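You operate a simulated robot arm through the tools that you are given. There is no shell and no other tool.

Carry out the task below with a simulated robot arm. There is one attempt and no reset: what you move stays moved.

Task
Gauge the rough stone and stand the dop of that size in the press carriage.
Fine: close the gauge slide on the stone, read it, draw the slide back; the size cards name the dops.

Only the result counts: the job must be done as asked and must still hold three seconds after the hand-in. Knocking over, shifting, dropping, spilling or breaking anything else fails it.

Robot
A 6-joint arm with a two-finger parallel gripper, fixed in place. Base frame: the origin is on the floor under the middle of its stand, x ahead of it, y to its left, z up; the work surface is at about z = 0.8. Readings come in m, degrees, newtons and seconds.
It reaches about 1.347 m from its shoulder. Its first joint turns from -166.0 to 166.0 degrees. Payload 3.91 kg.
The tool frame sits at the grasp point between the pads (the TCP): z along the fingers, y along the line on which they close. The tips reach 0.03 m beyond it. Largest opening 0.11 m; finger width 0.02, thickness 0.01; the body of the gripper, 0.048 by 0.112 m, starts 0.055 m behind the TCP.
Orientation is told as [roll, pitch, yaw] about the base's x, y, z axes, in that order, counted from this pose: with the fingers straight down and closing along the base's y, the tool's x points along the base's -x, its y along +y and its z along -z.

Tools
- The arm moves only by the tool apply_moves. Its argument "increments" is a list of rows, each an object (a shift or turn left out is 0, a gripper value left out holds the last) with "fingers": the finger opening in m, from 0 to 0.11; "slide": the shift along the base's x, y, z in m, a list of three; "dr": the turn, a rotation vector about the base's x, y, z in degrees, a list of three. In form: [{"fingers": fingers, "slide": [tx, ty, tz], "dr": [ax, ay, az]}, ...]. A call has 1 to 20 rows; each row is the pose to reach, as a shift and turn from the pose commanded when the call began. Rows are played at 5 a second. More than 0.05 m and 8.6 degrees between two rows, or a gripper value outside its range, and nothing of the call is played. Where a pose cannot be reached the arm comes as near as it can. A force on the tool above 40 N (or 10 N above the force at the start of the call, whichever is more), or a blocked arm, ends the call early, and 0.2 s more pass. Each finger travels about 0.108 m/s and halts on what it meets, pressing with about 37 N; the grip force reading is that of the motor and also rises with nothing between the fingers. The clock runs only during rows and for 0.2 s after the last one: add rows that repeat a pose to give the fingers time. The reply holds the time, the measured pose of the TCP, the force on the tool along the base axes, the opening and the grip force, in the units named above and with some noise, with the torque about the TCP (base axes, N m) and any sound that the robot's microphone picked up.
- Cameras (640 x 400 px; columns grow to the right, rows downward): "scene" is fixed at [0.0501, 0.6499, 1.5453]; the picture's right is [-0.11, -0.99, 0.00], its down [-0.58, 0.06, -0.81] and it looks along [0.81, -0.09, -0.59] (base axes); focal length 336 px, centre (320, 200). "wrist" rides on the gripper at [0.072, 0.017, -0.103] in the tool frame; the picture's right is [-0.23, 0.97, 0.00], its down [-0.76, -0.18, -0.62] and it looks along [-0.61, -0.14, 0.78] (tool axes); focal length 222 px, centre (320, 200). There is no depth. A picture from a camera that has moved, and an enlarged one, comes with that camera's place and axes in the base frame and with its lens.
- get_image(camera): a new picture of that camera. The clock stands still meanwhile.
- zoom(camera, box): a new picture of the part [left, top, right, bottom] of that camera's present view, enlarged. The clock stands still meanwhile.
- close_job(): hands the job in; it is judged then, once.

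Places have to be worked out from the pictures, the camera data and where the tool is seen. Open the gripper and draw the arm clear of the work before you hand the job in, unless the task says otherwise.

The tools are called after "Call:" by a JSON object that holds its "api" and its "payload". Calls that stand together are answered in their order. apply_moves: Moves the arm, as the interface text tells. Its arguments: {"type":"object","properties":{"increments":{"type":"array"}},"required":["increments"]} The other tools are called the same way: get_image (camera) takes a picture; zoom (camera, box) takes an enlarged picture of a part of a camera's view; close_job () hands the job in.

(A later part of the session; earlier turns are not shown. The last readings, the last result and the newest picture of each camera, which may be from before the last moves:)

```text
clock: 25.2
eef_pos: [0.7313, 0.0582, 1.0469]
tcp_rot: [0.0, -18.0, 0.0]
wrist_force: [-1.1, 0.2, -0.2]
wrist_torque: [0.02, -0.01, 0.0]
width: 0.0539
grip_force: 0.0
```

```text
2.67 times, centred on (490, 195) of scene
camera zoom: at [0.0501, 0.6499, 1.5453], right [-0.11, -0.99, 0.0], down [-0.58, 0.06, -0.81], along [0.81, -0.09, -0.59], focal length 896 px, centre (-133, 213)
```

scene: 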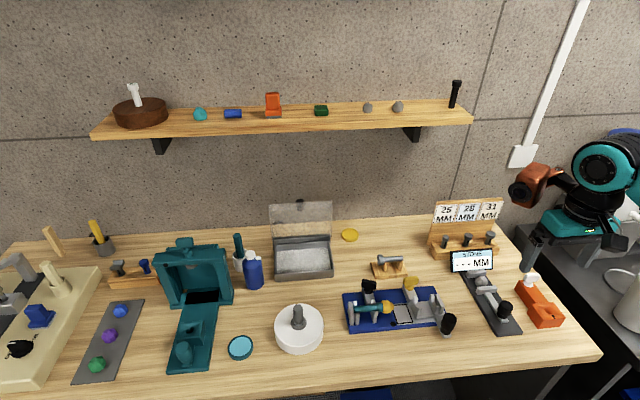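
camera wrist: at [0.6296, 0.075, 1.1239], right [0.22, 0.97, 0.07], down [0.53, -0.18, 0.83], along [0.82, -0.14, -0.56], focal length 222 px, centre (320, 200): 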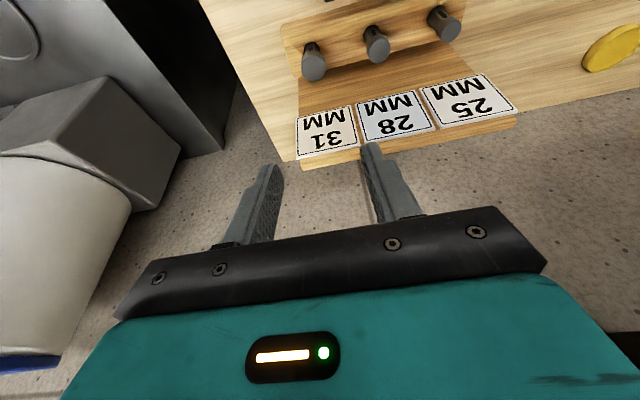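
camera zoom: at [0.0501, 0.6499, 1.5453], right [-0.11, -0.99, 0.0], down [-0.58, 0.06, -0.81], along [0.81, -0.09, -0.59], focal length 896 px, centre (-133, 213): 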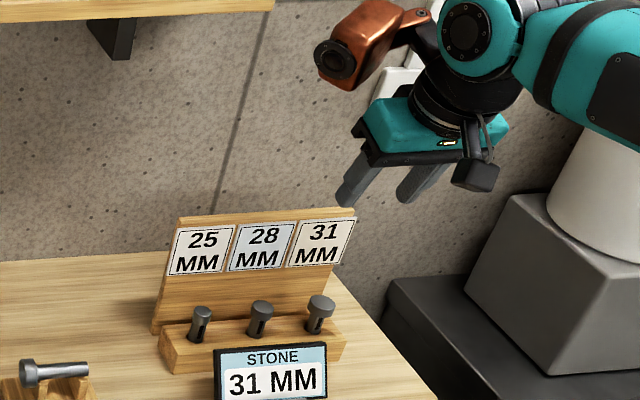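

Call:
{"api": "zoom", "payload": {"camera": "wrist", "box": [270, 20, 370, 100]}}

```text
5.00 times, centred on (320, 60) of wrist
camera zoom: at [0.6296, 0.075, 1.1239], right [0.22, 0.97, 0.07], down [0.53, -0.18, 0.83], along [0.82, -0.14, -0.56], focal length 1111 px, centre (320, 900)
```

zoom: 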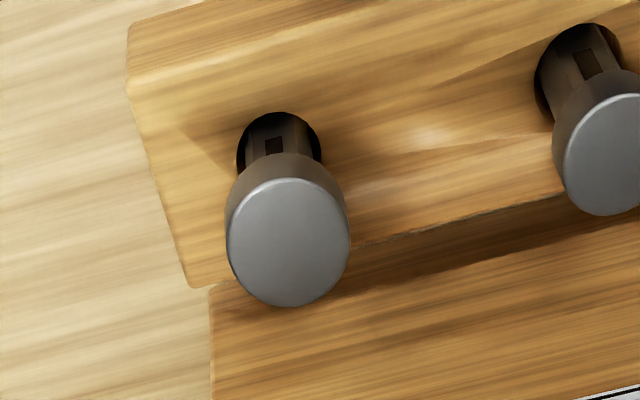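

In the tilted view the 31 dop's head is at about (0.7505, 0.0604), top z ≈ 0.872. I descend in two stages, the first to just above the head.

Call:
{"api": "apply_moves", "payload": {"increments": [{"slide": [0.0156, 0.0023, -0.03]}, {"slide": [0.0156, 0.0023, -0.07]}, {"slide": [0.0156, 0.0023, -0.1]}, {"slide": [0.0156, 0.0023, -0.12]}, {"slide": [0.0156, 0.0023, -0.12]}]}}

Call:
{"api": "get_image", "payload": {"camera": "wrist"}}

Call:
{"api": "zoom", "payload": {"camera": "scene", "box": [430, 170, 550, 260]}}

```text
clock: 26.4
eef_pos: [0.7458, 0.0607, 0.9273]
tcp_rot: [0.0, -17.9, 0.0]
wrist_force: [0.4, -0.1, -0.2]
wrist_torque: [-0.02, -0.01, 0.0]
width: 0.0538
grip_force: 0.0
```

```text
taken
camera wrist: at [0.6443, 0.0768, 1.0034], right [0.22, 0.97, 0.07], down [0.53, -0.18, 0.83], along [0.82, -0.14, -0.56], focal length 222 px, centre (320, 200)
```

wrist: 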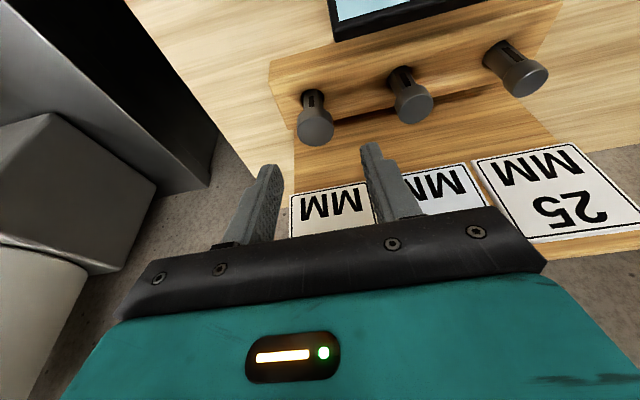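

```text
4.44 times, centred on (490, 215) of scene
camera zoom: at [0.0501, 0.6499, 1.5453], right [-0.11, -0.99, 0.0], down [-0.58, 0.06, -0.81], along [0.81, -0.09, -0.59], focal length 1493 px, centre (-436, 133)
```

zoom: 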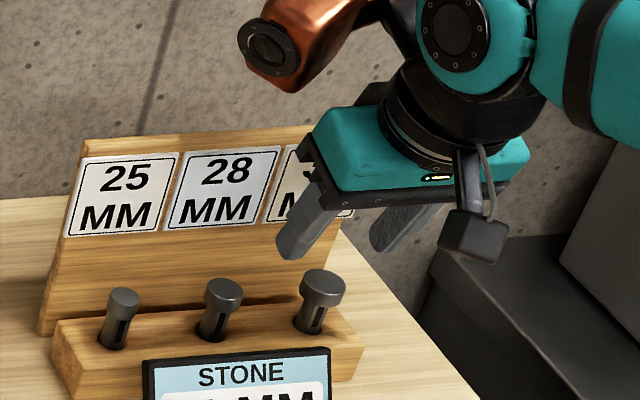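

I zoom on the head for a last alignment check before the final lowering.

Call:
{"api": "zoom", "payload": {"camera": "wrist", "box": [230, 70, 430, 200]}}

```text
3.08 times, centred on (330, 135) of wrist
camera zoom: at [0.6443, 0.0768, 1.0034], right [0.22, 0.97, 0.07], down [0.53, -0.18, 0.83], along [0.82, -0.14, -0.56], focal length 684 px, centre (289, 400)
```

zoom: 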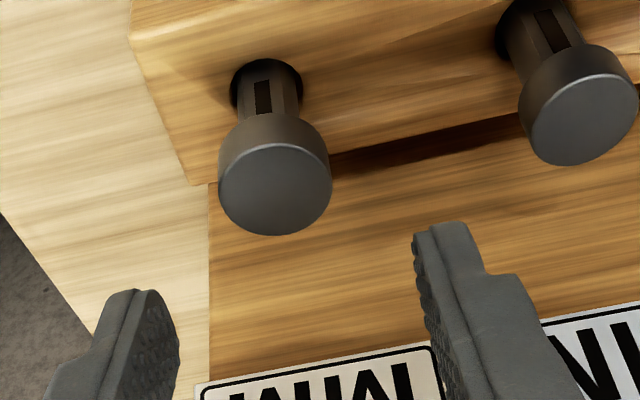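

The dop is aligned in y (both ≈ 0.060) and sits where planned in x. I lower the last 48 mm.

Call:
{"api": "apply_moves", "payload": {"increments": [{"slide": [0.001, 0, -0.02]}, {"slide": [0.001, 0, -0.035]}, {"slide": [0.001, 0, -0.048]}, {"slide": [0.001, 0, -0.048]}]}}

Call:
{"api": "zoom", "payload": {"camera": "wrist", "box": [230, 70, 430, 200]}}

Call:
{"api": "zoom", "payload": {"camera": "scene", "box": [430, 170, 550, 260]}}

```text
clock: 27.4
eef_pos: [0.7469, 0.06, 0.8802]
tcp_rot: [0.0, -18.0, 0.0]
wrist_force: [0.3, -0.4, -0.5]
wrist_torque: [-0.01, -0.01, -0.01]
width: 0.0541
grip_force: 0.1
```

```text
3.08 times, centred on (330, 135) of wrist
camera zoom: at [0.6454, 0.0762, 0.9562], right [0.22, 0.97, 0.07], down [0.53, -0.18, 0.83], along [0.82, -0.14, -0.56], focal length 684 px, centre (289, 400)
```

zoom: 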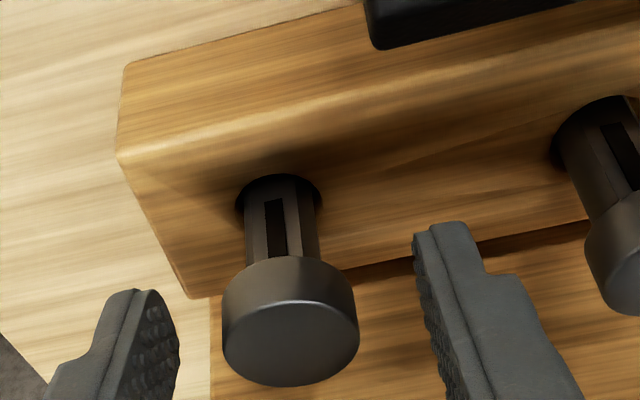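

```text
4.44 times, centred on (490, 215) of scene
camera zoom: at [0.0501, 0.6499, 1.5453], right [-0.11, -0.99, 0.0], down [-0.58, 0.06, -0.81], along [0.81, -0.09, -0.59], focal length 1493 px, centre (-436, 133)
```

zoom: 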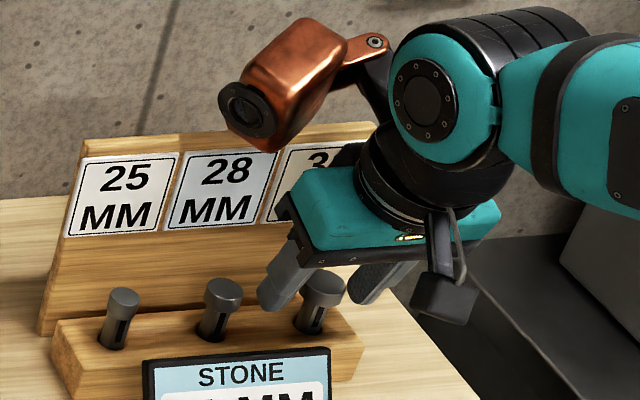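

The pads straddle the head with no contact. I close the fingers on it.

Call:
{"api": "apply_moves", "payload": {"increments": [{"fingers": 0.04}, {"fingers": 0.032}, {"fingers": 0.027}, {"fingers": 0.022}, {"fingers": 0.018}, {"fingers": 0.018}]}}

Call:
{"api": "zoom", "payload": {"camera": "wrist", "box": [230, 70, 430, 200]}}

```text
clock: 28.8
eef_pos: [0.7467, 0.0595, 0.88]
tcp_rot: [0.0, -18.0, -0.1]
wrist_force: [0.4, 0.0, 0.2]
wrist_torque: [0.01, -0.02, -0.02]
width: 0.0254
grip_force: 37.0
```

```text
3.08 times, centred on (330, 135) of wrist
camera zoom: at [0.6455, 0.0762, 0.9564], right [0.22, 0.97, 0.07], down [0.53, -0.18, 0.83], along [0.82, -0.14, -0.56], focal length 684 px, centre (289, 400)
```

zoom: 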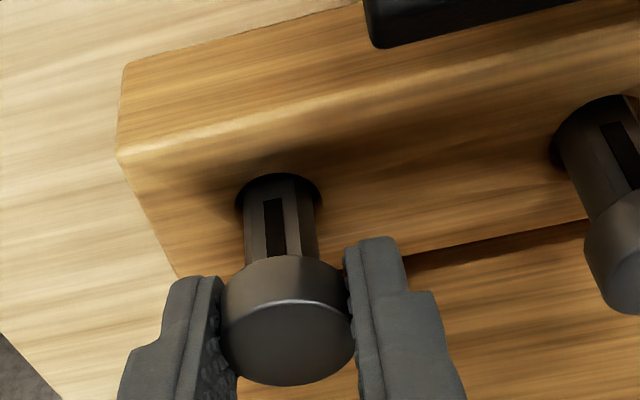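

The dop head is held with 37 N at 25.4 mm. I lift straight up slowly out of the rack hole.

Call:
{"api": "apply_moves", "payload": {"increments": [{"slide": [0, 0, 0.008]}, {"slide": [0, 0, 0.018]}, {"slide": [0, 0, 0.03]}, {"slide": [0, 0, 0.042]}, {"slide": [0, 0, 0.055]}, {"slide": [0, 0, 0.07]}, {"slide": [0, 0, 0.085]}, {"slide": [0, 0, 0.1]}, {"slide": [0, 0, 0.1]}]}}

Call:
{"api": "get_image", "payload": {"camera": "wrist"}}

Call:
{"api": "zoom", "payload": {"camera": "scene", "box": [420, 140, 560, 260]}}

```text
clock: 30.8
eef_pos: [0.7458, 0.0614, 0.9814]
tcp_rot: [0.1, -18.1, 0.0]
wrist_force: [-0.3, 0.4, -1.1]
wrist_torque: [-0.03, 0.03, 0.01]
width: 0.0256
grip_force: 37.5
```

```text
taken
camera wrist: at [0.6436, 0.0772, 1.0576], right [0.22, 0.97, 0.07], down [0.53, -0.18, 0.83], along [0.82, -0.14, -0.56], focal length 222 px, centre (320, 200)
```

wrist: 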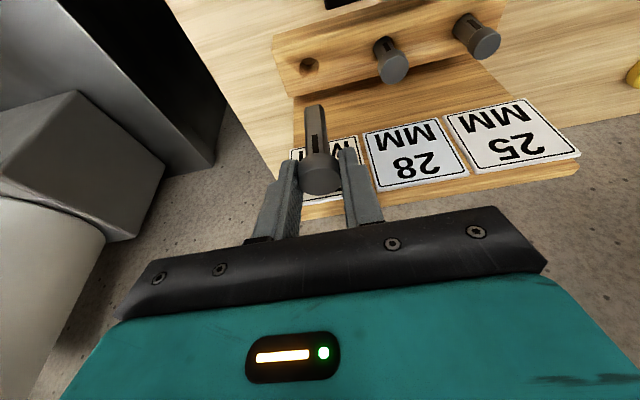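

```text
3.33 times, centred on (490, 200) of scene
camera zoom: at [0.0501, 0.6499, 1.5453], right [-0.11, -0.99, 0.0], down [-0.58, 0.06, -0.81], along [0.81, -0.09, -0.59], focal length 1120 px, centre (-247, 200)
```

zoom: 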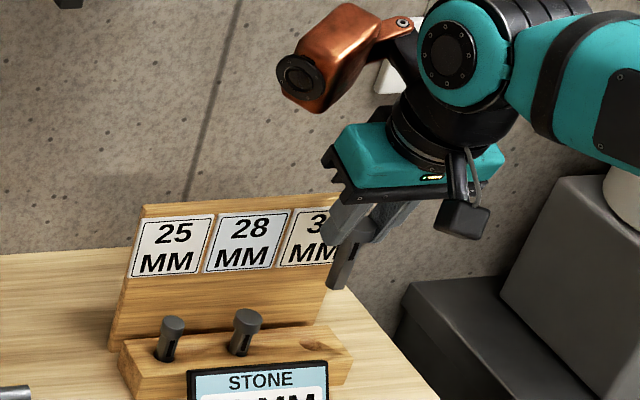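

The dop is out of the rack, hanging straight down in the grip. I raise and carry it back and to the left above everything on the table.

Call:
{"api": "apply_moves", "payload": {"increments": [{"slide": [0, 0, 0.035]}, {"slide": [-0.01, 0, 0.07]}, {"slide": [-0.035, 0.01, 0.09]}, {"slide": [-0.06, 0.03, 0.1]}, {"slide": [-0.09, 0.05, 0.1]}, {"slide": [-0.12, 0.07, 0.1]}, {"slide": [-0.145, 0.1, 0.1]}, {"slide": [-0.165, 0.13, 0.1]}, {"slide": [-0.185, 0.16, 0.1]}, {"slide": [-0.2, 0.195, 0.1]}, {"slide": [-0.21, 0.23, 0.1]}, {"slide": [-0.22, 0.265, 0.1]}, {"slide": [-0.23, 0.3, 0.1]}, {"slide": [-0.24, 0.335, 0.1]}, {"slide": [-0.25, 0.37, 0.1]}, {"slide": [-0.25, 0.37, 0.1]}]}}

Call:
{"api": "get_image", "payload": {"camera": "scene"}}

Call:
{"api": "get_image", "payload": {"camera": "wrist"}}

```text
clock: 34.2
eef_pos: [0.4957, 0.4313, 1.0803]
tcp_rot: [0.0, -18.0, 0.0]
wrist_force: [-0.4, 0.3, -0.4]
wrist_torque: [0.04, -0.03, -0.03]
width: 0.0255
grip_force: 37.0
```

```text
taken
```

scene: 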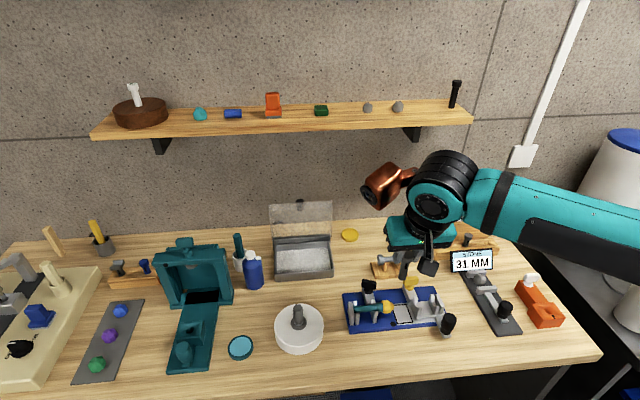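

```text
taken
camera wrist: at [0.3946, 0.4481, 1.1571], right [0.22, 0.97, 0.07], down [0.53, -0.18, 0.83], along [0.82, -0.14, -0.56], focal length 222 px, centre (320, 200)
```

wrist: 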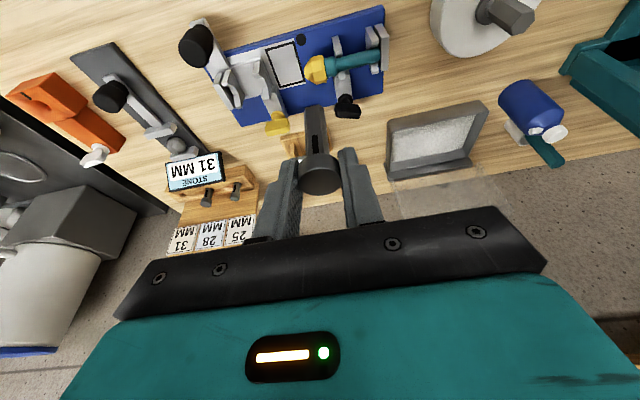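

Carry is stable. I continue left towards the press, stopping short of the carriage to look at it.

Call:
{"api": "apply_moves", "payload": {"increments": [{"slide": [-0.005, 0.035, 0]}, {"slide": [-0.01, 0.07, 0]}, {"slide": [-0.015, 0.105, 0]}, {"slide": [-0.02, 0.14, 0]}, {"slide": [-0.025, 0.175, 0]}, {"slide": [-0.03, 0.21, 0]}, {"slide": [-0.035, 0.245, 0]}, {"slide": [-0.04, 0.28, 0]}, {"slide": [-0.045, 0.315, 0]}, {"slide": [-0.05, 0.35, 0]}, {"slide": [-0.05, 0.385, 0]}, {"slide": [-0.05, 0.42, 0]}, {"slide": [-0.05, 0.445, 0]}, {"slide": [-0.05, 0.445, 0]}]}}

Call:
{"api": "get_image", "payload": {"camera": "scene"}}

Call:
{"api": "get_image", "payload": {"camera": "wrist"}}

```text
clock: 37.2
eef_pos: [0.4466, 0.876, 1.0809]
tcp_rot: [0.0, -18.0, 0.2]
wrist_force: [0.7, 0.2, -0.9]
wrist_torque: [0.02, 0.0, 0.0]
width: 0.0256
grip_force: 37.3
```

```text
taken
```

scene: 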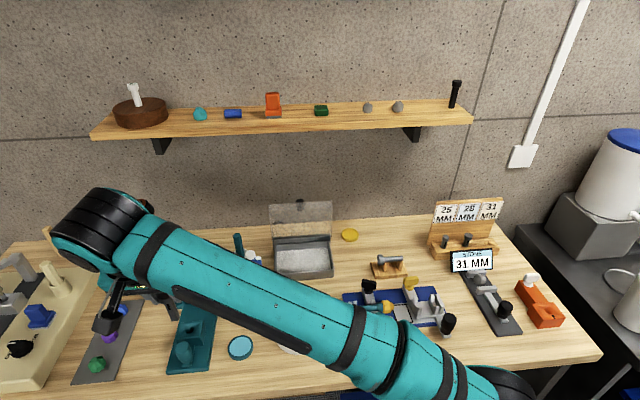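

```text
taken
camera wrist: at [0.3451, 0.8918, 1.1575], right [0.22, 0.97, 0.07], down [0.53, -0.18, 0.83], along [0.82, -0.14, -0.56], focal length 222 px, centre (320, 200)
```

wrist: 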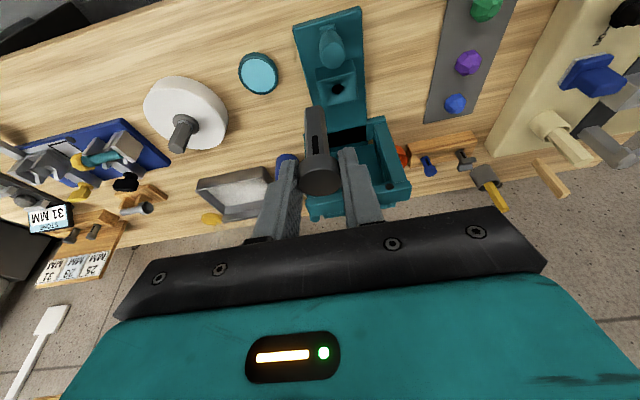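

The carriage is visible in the wrist view. I zoom in to locate its hole.

Call:
{"api": "zoom", "payload": {"camera": "wrist", "box": [280, 0, 400, 130]}}

Call:
{"api": "zoom", "payload": {"camera": "wrist", "box": [270, 90, 370, 200]}}

```text
3.08 times, centred on (340, 65) of wrist
camera zoom: at [0.3451, 0.8918, 1.1575], right [0.22, 0.97, 0.07], down [0.53, -0.18, 0.83], along [0.82, -0.14, -0.56], focal length 684 px, centre (258, 615)
```

zoom: 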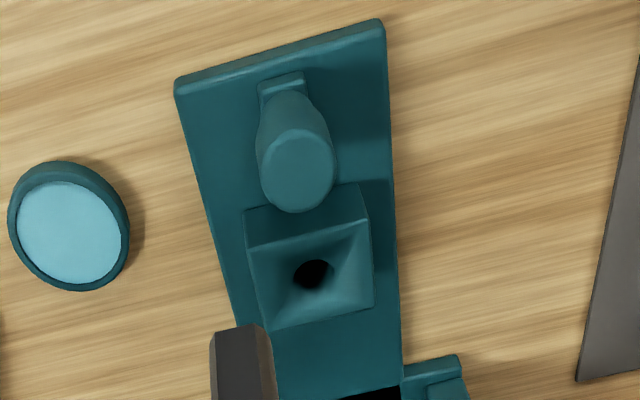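

```text
3.64 times, centred on (320, 145) of wrist
camera zoom: at [0.3451, 0.8918, 1.1575], right [0.22, 0.97, 0.07], down [0.53, -0.18, 0.83], along [0.82, -0.14, -0.56], focal length 808 px, centre (320, 400)
```

zoom: 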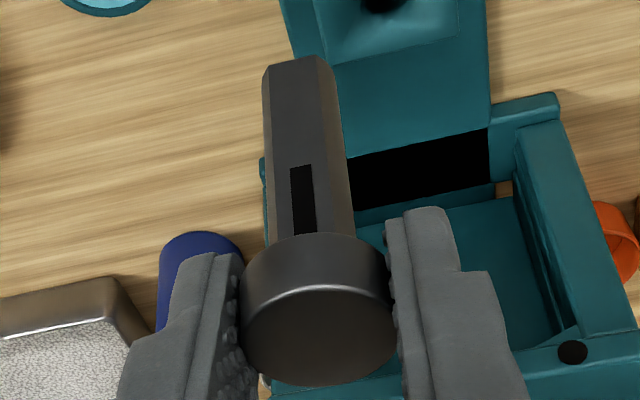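

The carriage hole lies about +0.0845 m in x and +0.025 m in y of the TCP (≈ (0.530, 0.900), block top z ≈ 0.85); the dop hangs vertical, stem tip ~75 mm below the TCP. I move over the hole at a safe height and re-measure.

Call:
{"api": "apply_moves", "payload": {"increments": [{"slide": [0.03, 0.01, 0]}, {"slide": [0.06, 0.02, -0.02]}, {"slide": [0.08, 0.025, -0.05]}, {"slide": [0.08, 0.025, -0.08]}, {"slide": [0.08, 0.025, -0.095]}, {"slide": [0.08, 0.025, -0.095]}]}}

Call:
{"api": "get_image", "payload": {"camera": "wrist"}}

Call:
{"api": "zoom", "payload": {"camera": "wrist", "box": [260, 60, 380, 180]}}

Call:
{"api": "get_image", "payload": {"camera": "scene"}}

```text
clock: 38.6
eef_pos: [0.5333, 0.9098, 0.9971]
tcp_rot: [-0.1, -17.9, 0.0]
wrist_force: [-0.2, -0.3, -0.7]
wrist_torque: [-0.02, 0.01, 0.01]
width: 0.0255
grip_force: 37.1
out of reach, approached as far as the arm can: row 1, 2, 3, 4, 5, 6
```

```text
taken
camera wrist: at [0.4331, 0.9268, 1.0735], right [0.22, 0.97, 0.07], down [0.53, -0.18, 0.83], along [0.82, -0.14, -0.56], focal length 222 px, centre (320, 200)
```

wrist: 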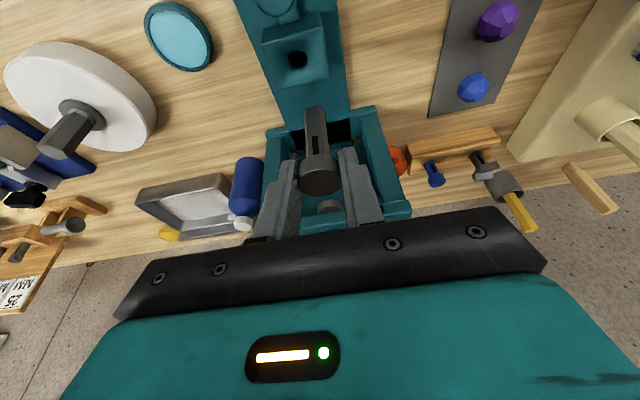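

```text
3.33 times, centred on (320, 120) of wrist
camera zoom: at [0.4331, 0.9268, 1.0735], right [0.22, 0.97, 0.07], down [0.53, -0.18, 0.83], along [0.82, -0.14, -0.56], focal length 740 px, centre (320, 467)
```

zoom: 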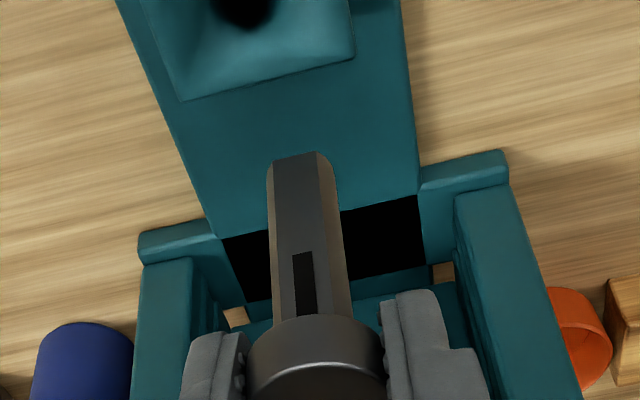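

```text
taken
```

scene: 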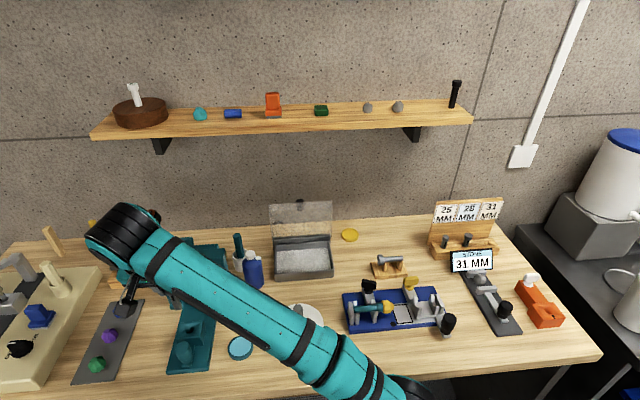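

The arm reports the pose as out of reach and stands at (0.533, 0.910, 0.997) – a bit farther and higher than asked. I test with a small move back towards the target to learn what is limiting.

Call:
{"api": "apply_moves", "payload": {"increments": [{"slide": [0, 0, 0]}, {"slide": [0, 0, 0]}]}}

```text
clock: 39.2
eef_pos: [0.5352, 0.9088, 0.9973]
tcp_rot: [-0.2, -18.0, 0.1]
wrist_force: [-1.1, -0.5, -0.9]
wrist_torque: [0.02, 0.02, -0.01]
width: 0.0255
grip_force: 37.3
```

A hold reports no reach problem. I try a small move back inwards (-x, -y).

Call:
{"api": "apply_moves", "payload": {"increments": [{"slide": [-0.005, -0.005, 0]}, {"slide": [-0.008, -0.009, 0]}, {"slide": [-0.008, -0.009, 0]}]}}

```text
clock: 40.0
eef_pos: [0.5293, 0.9101, 0.9995]
tcp_rot: [-0.2, -17.8, 0.0]
wrist_force: [0.3, 0.3, -0.6]
wrist_torque: [0.0, -0.04, -0.01]
width: 0.0254
grip_force: 36.8
out of reach, approached as far as the arm can: row 1, 2, 3
```

Motion towards -y is blocked by a joint limit with the tool yaw held at 0. Since the dop is round and stands upright, I raise a little and turn the tool about the vertical by +45° to line it up with the arm, which should free the wrist.

Call:
{"api": "apply_moves", "payload": {"increments": [{"slide": [-0.01, 0, 0.03]}, {"slide": [-0.02, 0, 0.05], "dr": [0, 0, 5]}, {"slide": [-0.02, 0, 0.05], "dr": [0, 0, 12]}, {"slide": [-0.02, 0, 0.05], "dr": [0, 0, 19]}, {"slide": [-0.02, 0, 0.05], "dr": [0, 0, 26]}, {"slide": [-0.02, 0, 0.05], "dr": [0, 0, 33]}, {"slide": [-0.02, 0, 0.05], "dr": [0, 0, 40]}, {"slide": [-0.02, 0, 0.05], "dr": [0, 0, 45]}, {"slide": [-0.02, 0, 0.05], "dr": [0, 0, 45]}]}}

Call:
{"api": "get_image", "payload": {"camera": "wrist"}}

Call:
{"api": "get_image", "payload": {"camera": "scene"}}

```text
clock: 42.0
eef_pos: [0.512, 0.9189, 1.055]
tcp_rot: [-0.1, -18.0, 45.0]
wrist_force: [-0.1, -0.2, -0.9]
wrist_torque: [0.0, 0.02, 0.04]
width: 0.0249
grip_force: 37.0
out of reach, approached as far as the arm can: row 1, 2, 3, 6, 7, 8, 9
```

```text
taken
camera wrist: at [0.4288, 0.8594, 1.1313], right [-0.54, 0.84, 0.07], down [0.5, 0.25, 0.83], along [0.68, 0.48, -0.56], focal length 222 px, centre (320, 200)
```

wrist: 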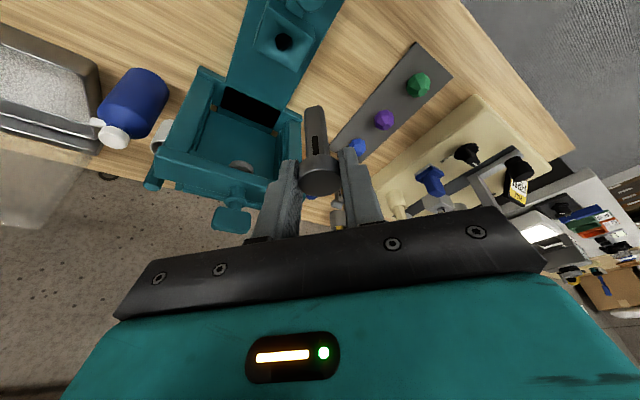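

```text
taken
```

scene: 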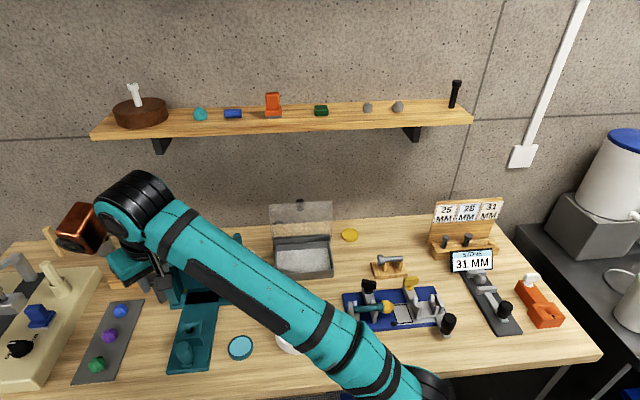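

The yaw turn worked but several rows still count as out of reach. I look at the arm's shape in the scene picture to understand the limiting joint.

Call:
{"api": "zoom", "payload": {"camera": "scene", "box": [40, 150, 460, 400]}}

Call:
{"api": "apply_moves", "payload": {"increments": [{"slide": [0, 0, 0.02]}, {"slide": [0, 0, 0.04]}]}}

```text
1.52 times, centred on (250, 275) of scene
camera zoom: at [0.0501, 0.6499, 1.5453], right [-0.11, -0.99, 0.0], down [-0.58, 0.06, -0.81], along [0.81, -0.09, -0.59], focal length 512 px, centre (427, 86)
```

zoom: 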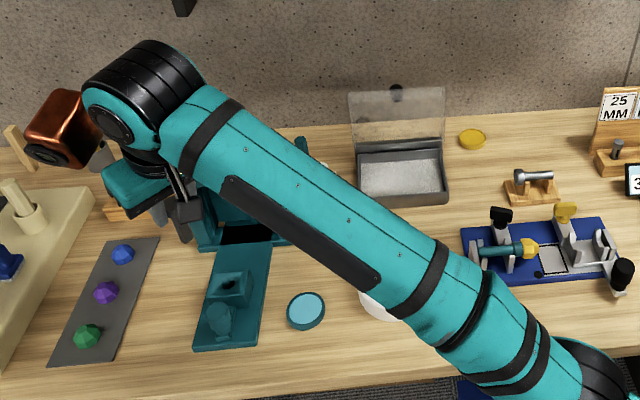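

```text
clock: 42.6
eef_pos: [0.5068, 0.9045, 1.0775]
tcp_rot: [0.1, -18.1, 45.1]
wrist_force: [0.3, -0.4, -0.9]
wrist_torque: [-0.02, -0.01, 0.01]
width: 0.0254
grip_force: 36.9
out of reach, approached as far as the arm can: row 1, 2
```

The arm is simply stretched straight (elbow fully extended), since the high pose at this radius lies on its reach limit; lower heights give more reach. I draw back inwards toward the base first to bend the elbow again.

Call:
{"api": "apply_moves", "payload": {"increments": [{"slide": [-0.02, -0.035, -0.01]}, {"slide": [-0.04, -0.07, -0.02]}, {"slide": [-0.06, -0.1, -0.02]}, {"slide": [-0.06, -0.1, -0.02]}]}}

```text
clock: 43.6
eef_pos: [0.4485, 0.8034, 1.0626]
tcp_rot: [0.0, -18.2, 45.0]
wrist_force: [-0.5, -0.9, 0.5]
wrist_torque: [0.06, -0.03, -0.01]
width: 0.0257
grip_force: 37.1
```

The elbow is bent again and the pose is reached. I go down at this radius first, then outward at low height towards the carriage.

Call:
{"api": "apply_moves", "payload": {"increments": [{"slide": [0, 0, -0.035]}, {"slide": [0, 0, -0.07]}, {"slide": [0, 0, -0.095]}, {"slide": [0.02, 0.025, -0.095]}, {"slide": [0.04, 0.05, -0.095]}, {"slide": [0.05, 0.065, -0.095]}, {"slide": [0.05, 0.065, -0.095]}]}}

Call:
{"api": "get_image", "payload": {"camera": "wrist"}}

Call:
{"api": "get_image", "payload": {"camera": "scene"}}

```text
clock: 45.2
eef_pos: [0.497, 0.8719, 0.9643]
tcp_rot: [0.0, -17.9, 45.0]
wrist_force: [0.3, -0.4, -1.9]
wrist_torque: [-0.01, 0.01, -0.02]
width: 0.0254
grip_force: 36.9
```

```text
taken
camera wrist: at [0.4128, 0.813, 1.0405], right [-0.54, 0.84, 0.07], down [0.5, 0.25, 0.83], along [0.68, 0.48, -0.56], focal length 222 px, centre (320, 200)
```

wrist: 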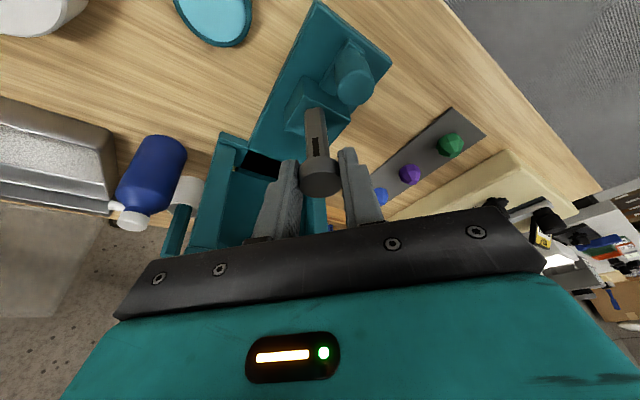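

```text
taken
```

scene: 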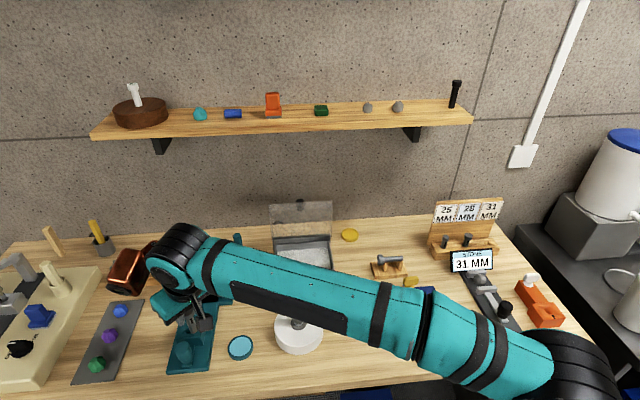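

Reached without trouble. I zoom in on the carriage from here to refine the hole position relative to the stem.

Call:
{"api": "zoom", "payload": {"camera": "wrist", "box": [250, 20, 410, 190]}}

Call:
{"api": "zoom", "payload": {"camera": "scene", "box": [140, 270, 260, 380]}}

```text
2.35 times, centred on (330, 105) of wrist
camera zoom: at [0.4128, 0.813, 1.0405], right [-0.54, 0.84, 0.07], down [0.5, 0.25, 0.83], along [0.68, 0.48, -0.56], focal length 523 px, centre (296, 424)
```

zoom: 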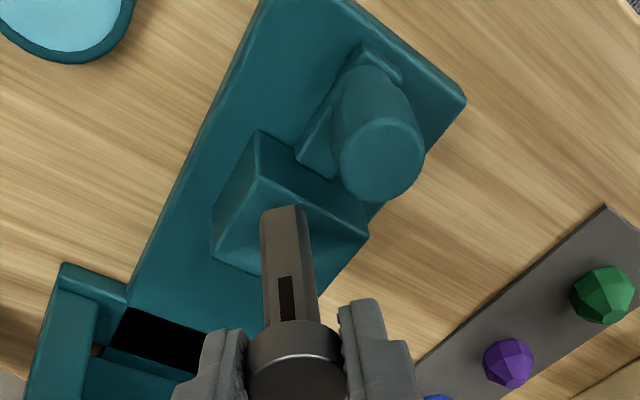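

```text
3.64 times, centred on (200, 325) of scene
camera zoom: at [0.0501, 0.6499, 1.5453], right [-0.11, -0.99, 0.0], down [-0.58, 0.06, -0.81], along [0.81, -0.09, -0.59], focal length 1221 px, centre (756, -254)
```

zoom: 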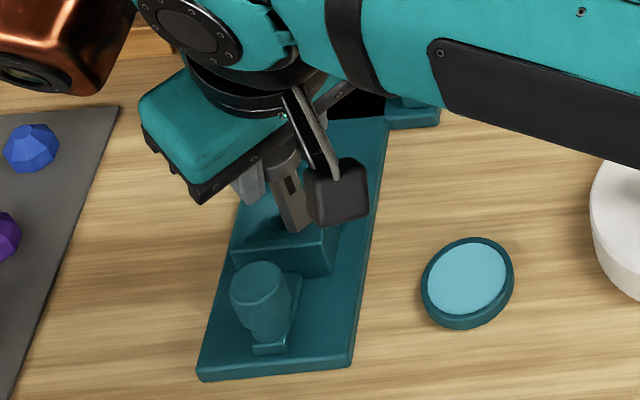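

The hole comes out at (0.529, 0.900) again; the stem needs +0.030 in x and +0.025 in y. I move over the hole with the tip about 2 cm above the funnel.

Call:
{"api": "apply_moves", "payload": {"increments": [{"slide": [0.01, 0.008, 0]}, {"slide": [0.02, 0.0165, 0]}, {"slide": [0.03, 0.0247, -0.005]}, {"slide": [0.03, 0.0247, -0.015]}, {"slide": [0.03, 0.0247, -0.015]}]}}

Call:
{"api": "zoom", "payload": {"camera": "wrist", "box": [250, 20, 410, 190]}}

Call:
{"api": "zoom", "payload": {"camera": "scene", "box": [140, 270, 260, 380]}}

```text
clock: 46.4
eef_pos: [0.5251, 0.8989, 0.949]
tcp_rot: [0.0, -18.1, 45.0]
wrist_force: [-0.4, -0.2, -1.0]
wrist_torque: [0.0, 0.0, -0.01]
width: 0.0254
grip_force: 36.9
```

```text
2.35 times, centred on (330, 105) of wrist
camera zoom: at [0.4408, 0.8381, 1.0255], right [-0.54, 0.84, 0.07], down [0.5, 0.25, 0.83], along [0.68, 0.48, -0.56], focal length 523 px, centre (296, 424)
```

zoom: 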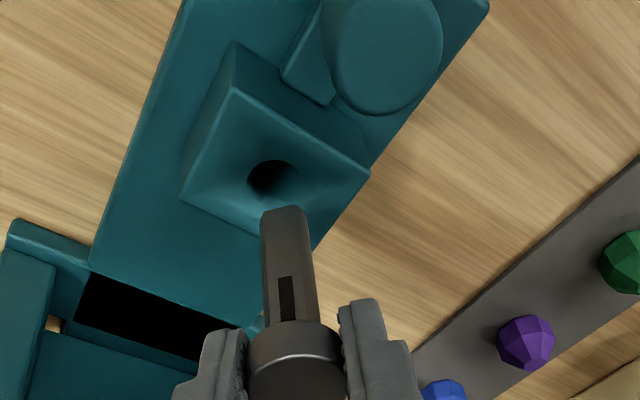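

```text
3.64 times, centred on (200, 325) of scene
camera zoom: at [0.0501, 0.6499, 1.5453], right [-0.11, -0.99, 0.0], down [-0.58, 0.06, -0.81], along [0.81, -0.09, -0.59], focal length 1221 px, centre (756, -254)
```

zoom: 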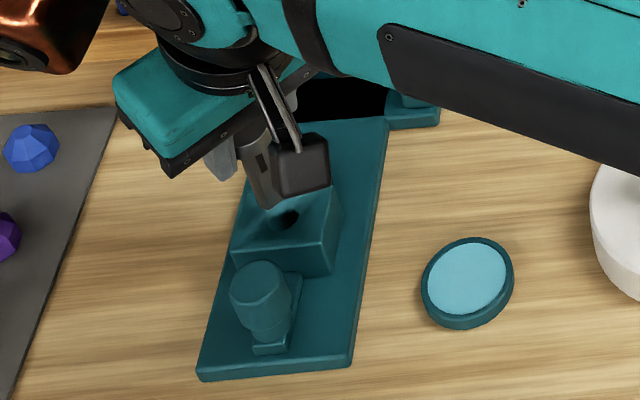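

Both hole and stem are in view now. I zoom in further to measure the sideways offset.

Call:
{"api": "zoom", "payload": {"camera": "wrist", "box": [275, 50, 355, 130]}}

Call:
{"api": "zoom", "payload": {"camera": "scene", "box": [190, 300, 240, 350]}}

```text
5.00 times, centred on (315, 90) of wrist
camera zoom: at [0.4408, 0.8381, 1.0255], right [-0.54, 0.84, 0.07], down [0.5, 0.25, 0.83], along [0.68, 0.48, -0.56], focal length 1111 px, centre (345, 750)
```

zoom: 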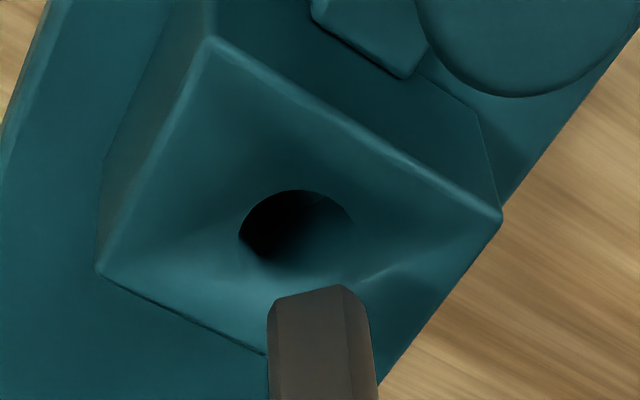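

```text
8.00 times, centred on (215, 325) of scene
camera zoom: at [0.0501, 0.6499, 1.5453], right [-0.11, -0.99, 0.0], down [-0.58, 0.06, -0.81], along [0.81, -0.09, -0.59], focal length 2687 px, centre (1160, -800)
```

zoom: 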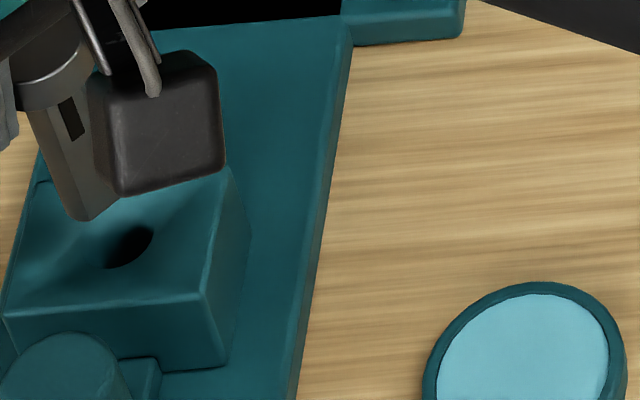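

The stem is about 2 mm off sideways and roughly right in the forward direction. I correct by (+0.8, -1.4) mm and lower 16 mm so the tip is just above the funnel mouth, then look again.

Call:
{"api": "apply_moves", "payload": {"increments": [{"slide": [0.0008, -0.0014, -0.008]}, {"slide": [0.0008, -0.0014, -0.016]}, {"slide": [0.0008, -0.0014, -0.016]}]}}

Call:
{"api": "zoom", "payload": {"camera": "wrist", "box": [275, 50, 355, 130]}}

Call:
{"api": "zoom", "payload": {"camera": "scene", "box": [190, 300, 240, 350]}}

```text
clock: 47.2
eef_pos: [0.5261, 0.8947, 0.932]
tcp_rot: [0.0, -18.0, 45.0]
wrist_force: [1.6, -0.3, -1.4]
wrist_torque: [-0.02, 0.0, -0.01]
width: 0.0256
grip_force: 36.4
```

```text
5.00 times, centred on (315, 90) of wrist
camera zoom: at [0.4415, 0.8354, 1.0085], right [-0.54, 0.84, 0.07], down [0.5, 0.25, 0.83], along [0.68, 0.48, -0.56], focal length 1111 px, centre (345, 750)
```

zoom: 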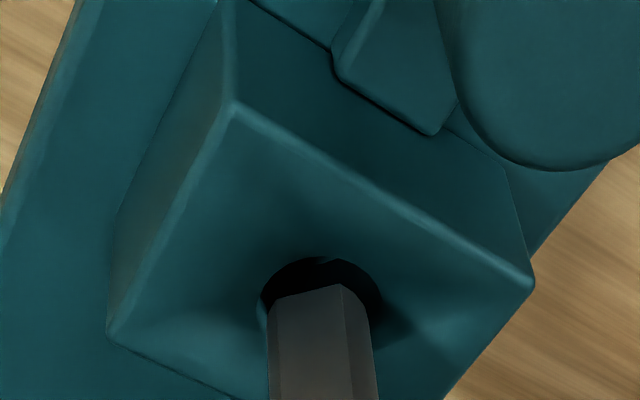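

```text
8.00 times, centred on (215, 325) of scene
camera zoom: at [0.0501, 0.6499, 1.5453], right [-0.11, -0.99, 0.0], down [-0.58, 0.06, -0.81], along [0.81, -0.09, -0.59], focal length 2687 px, centre (1160, -800)
```

zoom: 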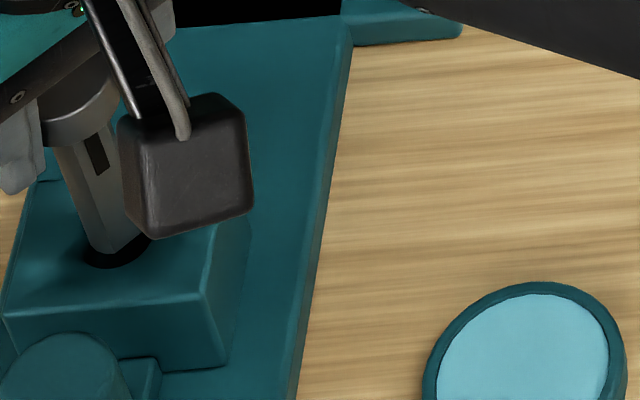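

The stem tip is now right at the hole, laterally centred within a fraction of a millimetre, and both views agree about 5 mm more brings it to the rim. I lower 5 mm and check forces and pictures.

Call:
{"api": "apply_moves", "payload": {"increments": [{"slide": [0, 0, -0.003]}, {"slide": [0, 0, -0.006]}, {"slide": [0, 0, -0.006]}]}}

Call:
{"api": "zoom", "payload": {"camera": "wrist", "box": [275, 50, 355, 130]}}

Call:
{"api": "zoom", "payload": {"camera": "scene", "box": [190, 300, 240, 350]}}

```text
clock: 48.0
eef_pos: [0.525, 0.8945, 0.9273]
tcp_rot: [-0.1, -18.1, 45.0]
wrist_force: [0.8, 2.2, 9.3]
wrist_torque: [0.2, -0.15, 0.01]
width: 0.0258
grip_force: 37.7
```

```text
5.00 times, centred on (315, 90) of wrist
camera zoom: at [0.4419, 0.8351, 1.0033], right [-0.54, 0.84, 0.07], down [0.5, 0.25, 0.83], along [0.68, 0.48, -0.56], focal length 1111 px, centre (345, 750)
```

zoom: 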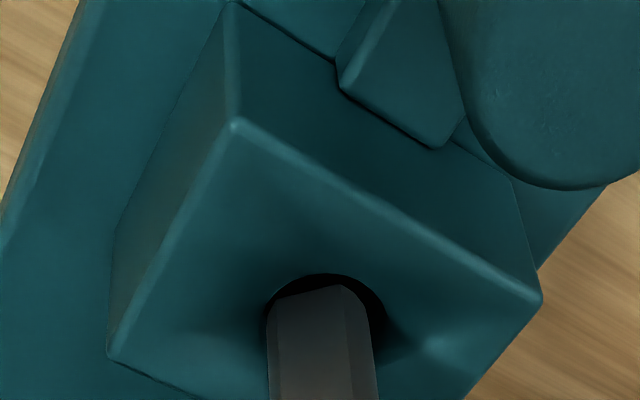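

```text
8.00 times, centred on (215, 325) of scene
camera zoom: at [0.0501, 0.6499, 1.5453], right [-0.11, -0.99, 0.0], down [-0.58, 0.06, -0.81], along [0.81, -0.09, -0.59], focal length 2687 px, centre (1160, -800)
```

zoom: 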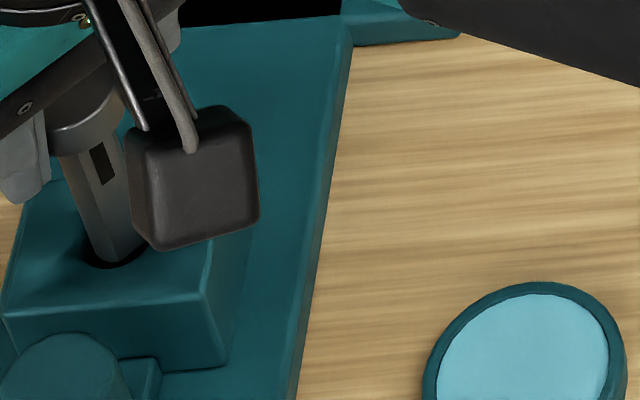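

The stem touches the funnel wall (9 N up), with the contact on its +x side. I back off 2 mm, shift by (-1.2, +0.3) mm, and lower again.

Call:
{"api": "apply_moves", "payload": {"increments": [{"slide": [0, 0, 0.003]}, {"slide": [-0.0012, 0.0003, 0.003]}, {"slide": [-0.0012, 0.0003, 0.0]}, {"slide": [-0.0012, 0.0003, -0.002]}, {"slide": [-0.0012, 0.0003, -0.002]}]}}

Call:
{"api": "zoom", "payload": {"camera": "wrist", "box": [275, 50, 355, 130]}}

Call:
{"api": "zoom", "payload": {"camera": "scene", "box": [190, 300, 240, 350]}}

```text
clock: 49.2
eef_pos: [0.5258, 0.8947, 0.9276]
tcp_rot: [0.1, -18.1, 45.0]
wrist_force: [-0.6, -2.5, 16.6]
wrist_torque: [-0.07, 0.1, 0.02]
width: 0.0254
grip_force: 36.9
```

```text
5.00 times, centred on (315, 90) of wrist
camera zoom: at [0.4414, 0.8362, 1.0032], right [-0.54, 0.84, 0.07], down [0.5, 0.25, 0.83], along [0.68, 0.48, -0.55], focal length 1111 px, centre (345, 750)
```

zoom: 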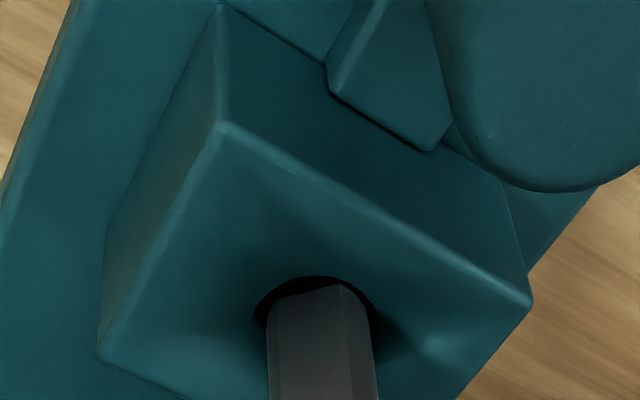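

```text
8.00 times, centred on (215, 325) of scene
camera zoom: at [0.0501, 0.6499, 1.5453], right [-0.11, -0.99, 0.0], down [-0.58, 0.06, -0.81], along [0.81, -0.09, -0.59], focal length 2687 px, centre (1160, -800)
```

zoom: 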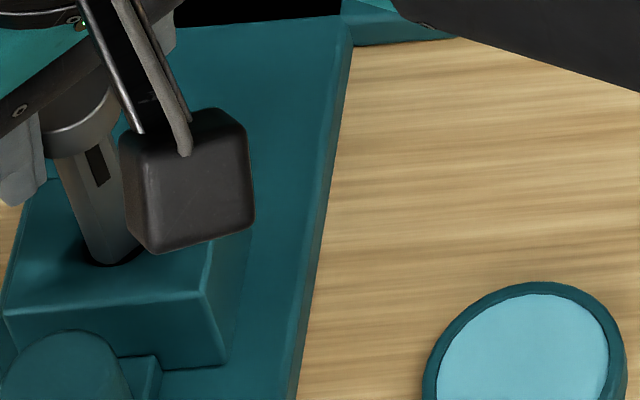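

The contact has flipped to the -x/+y side, so the true centre lies between: about 0.7 mm back along (+x, -y). I lift 2 mm, shift by (+0.5, -0.7) mm and lower again.

Call:
{"api": "apply_moves", "payload": {"increments": [{"slide": [0, 0, 0.004]}, {"slide": [0.0005, -0.0007, 0.004]}, {"slide": [0.0005, -0.0007, 0.001]}, {"slide": [0.0005, -0.0007, -0.001]}, {"slide": [0.0005, -0.0007, -0.001]}]}}

Call:
{"api": "zoom", "payload": {"camera": "wrist", "box": [275, 50, 355, 130]}}

```text
clock: 50.4
eef_pos: [0.5248, 0.8953, 0.9273]
tcp_rot: [0.1, -18.2, 45.0]
wrist_force: [2.9, 1.0, 26.1]
wrist_torque: [0.16, -0.05, -0.04]
width: 0.0256
grip_force: 37.6
```

```text
5.00 times, centred on (315, 90) of wrist
camera zoom: at [0.4411, 0.8355, 1.0025], right [-0.54, 0.84, 0.07], down [0.5, 0.25, 0.83], along [0.68, 0.48, -0.55], focal length 1111 px, centre (345, 750)
```

zoom: 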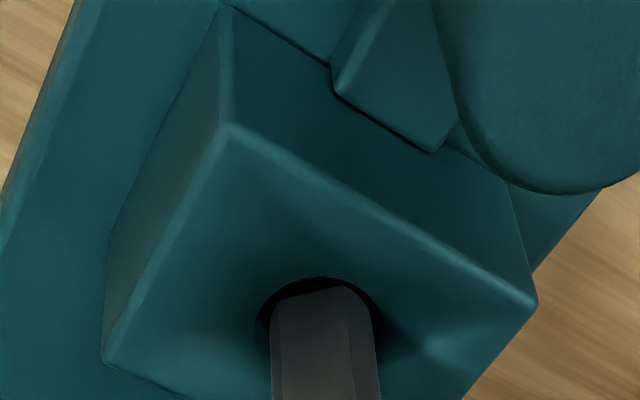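

The contact height stays at the same z while the force rises, so the stem is sitting on the rim rather than entering. I lift clear by 12 mm and look carefully at the hole's shape and the stem.

Call:
{"api": "apply_moves", "payload": {"increments": [{"slide": [0, 0, 0.006]}, {"slide": [0, 0, 0.014]}, {"slide": [0, 0, 0.02]}, {"slide": [0, 0, 0.02]}]}}

Call:
{"api": "zoom", "payload": {"camera": "wrist", "box": [290, 65, 340, 115]}}

Call:
{"api": "zoom", "payload": {"camera": "wrist", "box": [275, 100, 355, 210]}}

Call:
{"api": "zoom", "payload": {"camera": "scene", "box": [190, 305, 225, 340]}}

```text
clock: 51.4
eef_pos: [0.5255, 0.8954, 0.9444]
tcp_rot: [-0.1, -17.9, 45.1]
wrist_force: [0.6, 0.6, -1.6]
wrist_torque: [0.03, 0.03, 0.03]
width: 0.0256
grip_force: 37.5
```

```text
8.00 times, centred on (315, 90) of wrist
camera zoom: at [0.4406, 0.8359, 1.0202], right [-0.54, 0.84, 0.07], down [0.5, 0.25, 0.83], along [0.68, 0.48, -0.56], focal length 1777 px, centre (360, 1080)
```

zoom: 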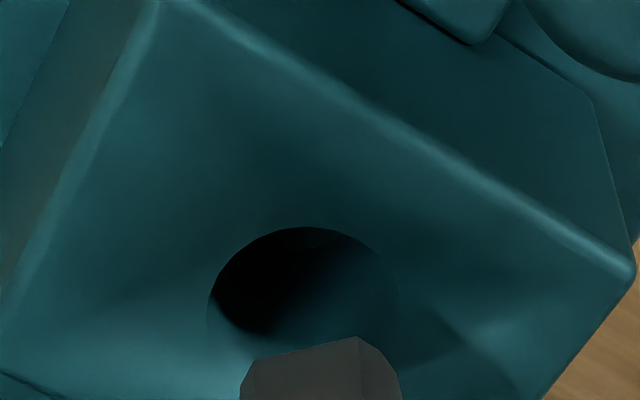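

```text
3.64 times, centred on (315, 155) of wrist
camera zoom: at [0.4406, 0.8359, 1.0202], right [-0.54, 0.84, 0.07], down [0.5, 0.25, 0.83], along [0.68, 0.48, -0.56], focal length 808 px, centre (338, 364)
```

zoom: 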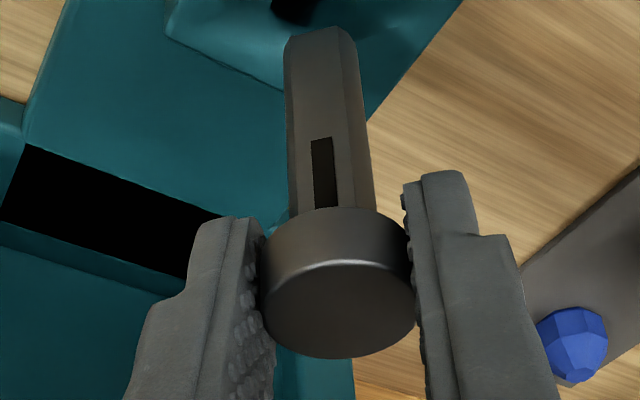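

```text
11.43 times, centred on (208, 322) of scene
camera zoom: at [0.0501, 0.6499, 1.5453], right [-0.11, -0.99, 0.0], down [-0.58, 0.06, -0.81], along [0.81, -0.09, -0.59], focal length 3838 px, centre (1606, -1200)
```

zoom: 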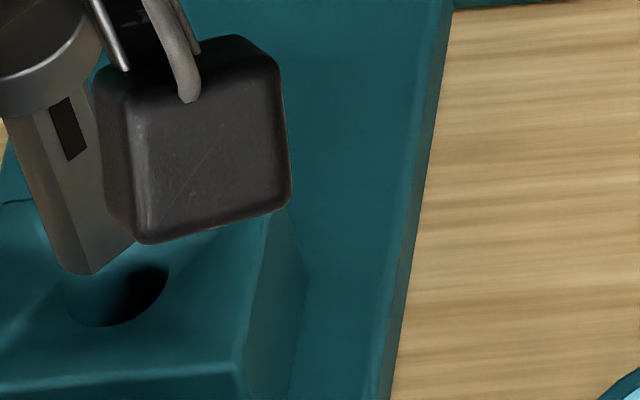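

The hole rim (~21 mm) is clearly wider than the ~15 mm stem, and both cameras look along nearly the same slanted line, so I probably misjudged the height of the rim; the contact on the -x side suggests I must go further forward. I shift (+3, +2) mm and lower to the earlier contact height to feel.

Call:
{"api": "apply_moves", "payload": {"increments": [{"slide": [0.003, 0.002, 0]}, {"slide": [0.003, 0.002, -0.01]}, {"slide": [0.003, 0.002, -0.015]}, {"slide": [0.003, 0.002, -0.017]}, {"slide": [0.003, 0.002, -0.017]}]}}

Call:
{"api": "zoom", "payload": {"camera": "wrist", "box": [275, 50, 355, 130]}}

```text
clock: 52.6
eef_pos: [0.5289, 0.8978, 0.9271]
tcp_rot: [0.0, -18.0, 45.0]
wrist_force: [-0.1, 0.0, -1.4]
wrist_torque: [-0.02, 0.0, -0.01]
width: 0.0257
grip_force: 37.0
```

```text
5.00 times, centred on (315, 90) of wrist
camera zoom: at [0.4445, 0.8378, 1.0036], right [-0.54, 0.84, 0.07], down [0.5, 0.25, 0.83], along [0.68, 0.48, -0.56], focal length 1111 px, centre (345, 750)
```

zoom: 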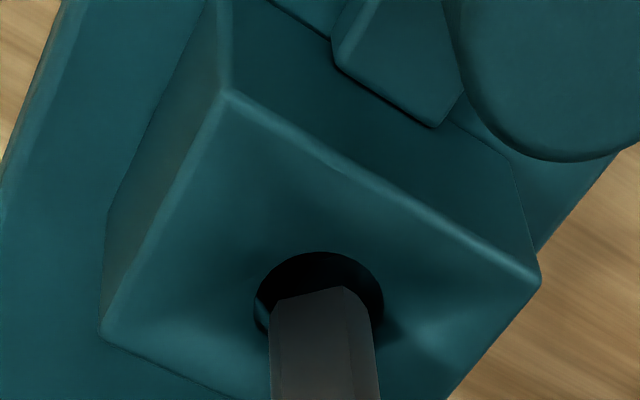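

No contact at the same height now, so forward was the right way. I lower further in 2 mm steps.

Call:
{"api": "apply_moves", "payload": {"increments": [{"slide": [0, 0, -0.002]}, {"slide": [0, 0, -0.004]}, {"slide": [0, 0, -0.004]}]}}

Call:
{"api": "zoom", "payload": {"camera": "wrist", "box": [275, 50, 355, 130]}}

Call:
{"api": "zoom", "payload": {"camera": "scene", "box": [190, 300, 240, 350]}}

```text
clock: 53.4
eef_pos: [0.5277, 0.8959, 0.9227]
tcp_rot: [0.1, -18.0, 45.1]
wrist_force: [-0.1, -0.3, -1.7]
wrist_torque: [-0.02, 0.03, -0.01]
width: 0.0255
grip_force: 37.4
```

```text
5.00 times, centred on (315, 90) of wrist
camera zoom: at [0.4445, 0.8368, 0.9991], right [-0.54, 0.84, 0.07], down [0.5, 0.25, 0.83], along [0.68, 0.48, -0.56], focal length 1111 px, centre (345, 750)
```

zoom: 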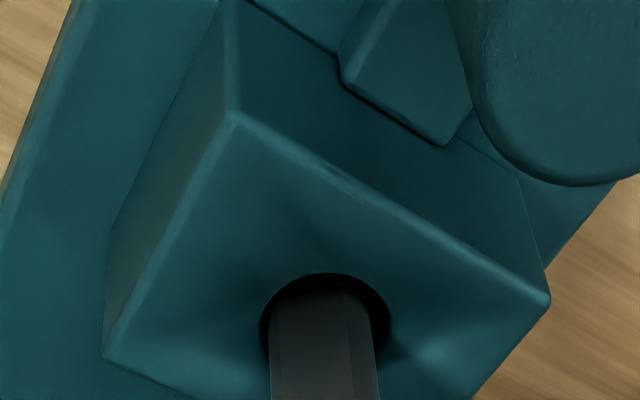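

```text
8.00 times, centred on (215, 325) of scene
camera zoom: at [0.0501, 0.6499, 1.5453], right [-0.11, -0.99, 0.0], down [-0.58, 0.06, -0.81], along [0.81, -0.09, -0.59], focal length 2687 px, centre (1160, -800)
```

zoom: 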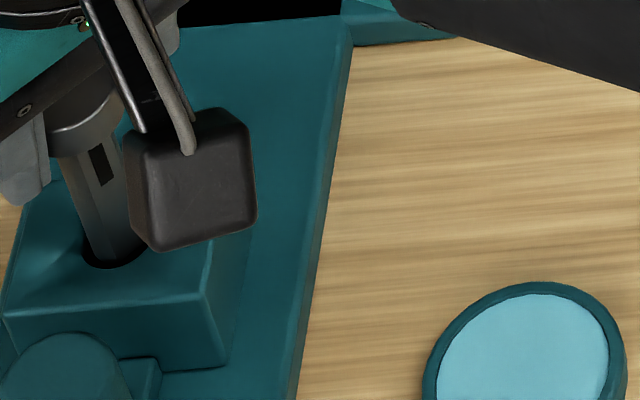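

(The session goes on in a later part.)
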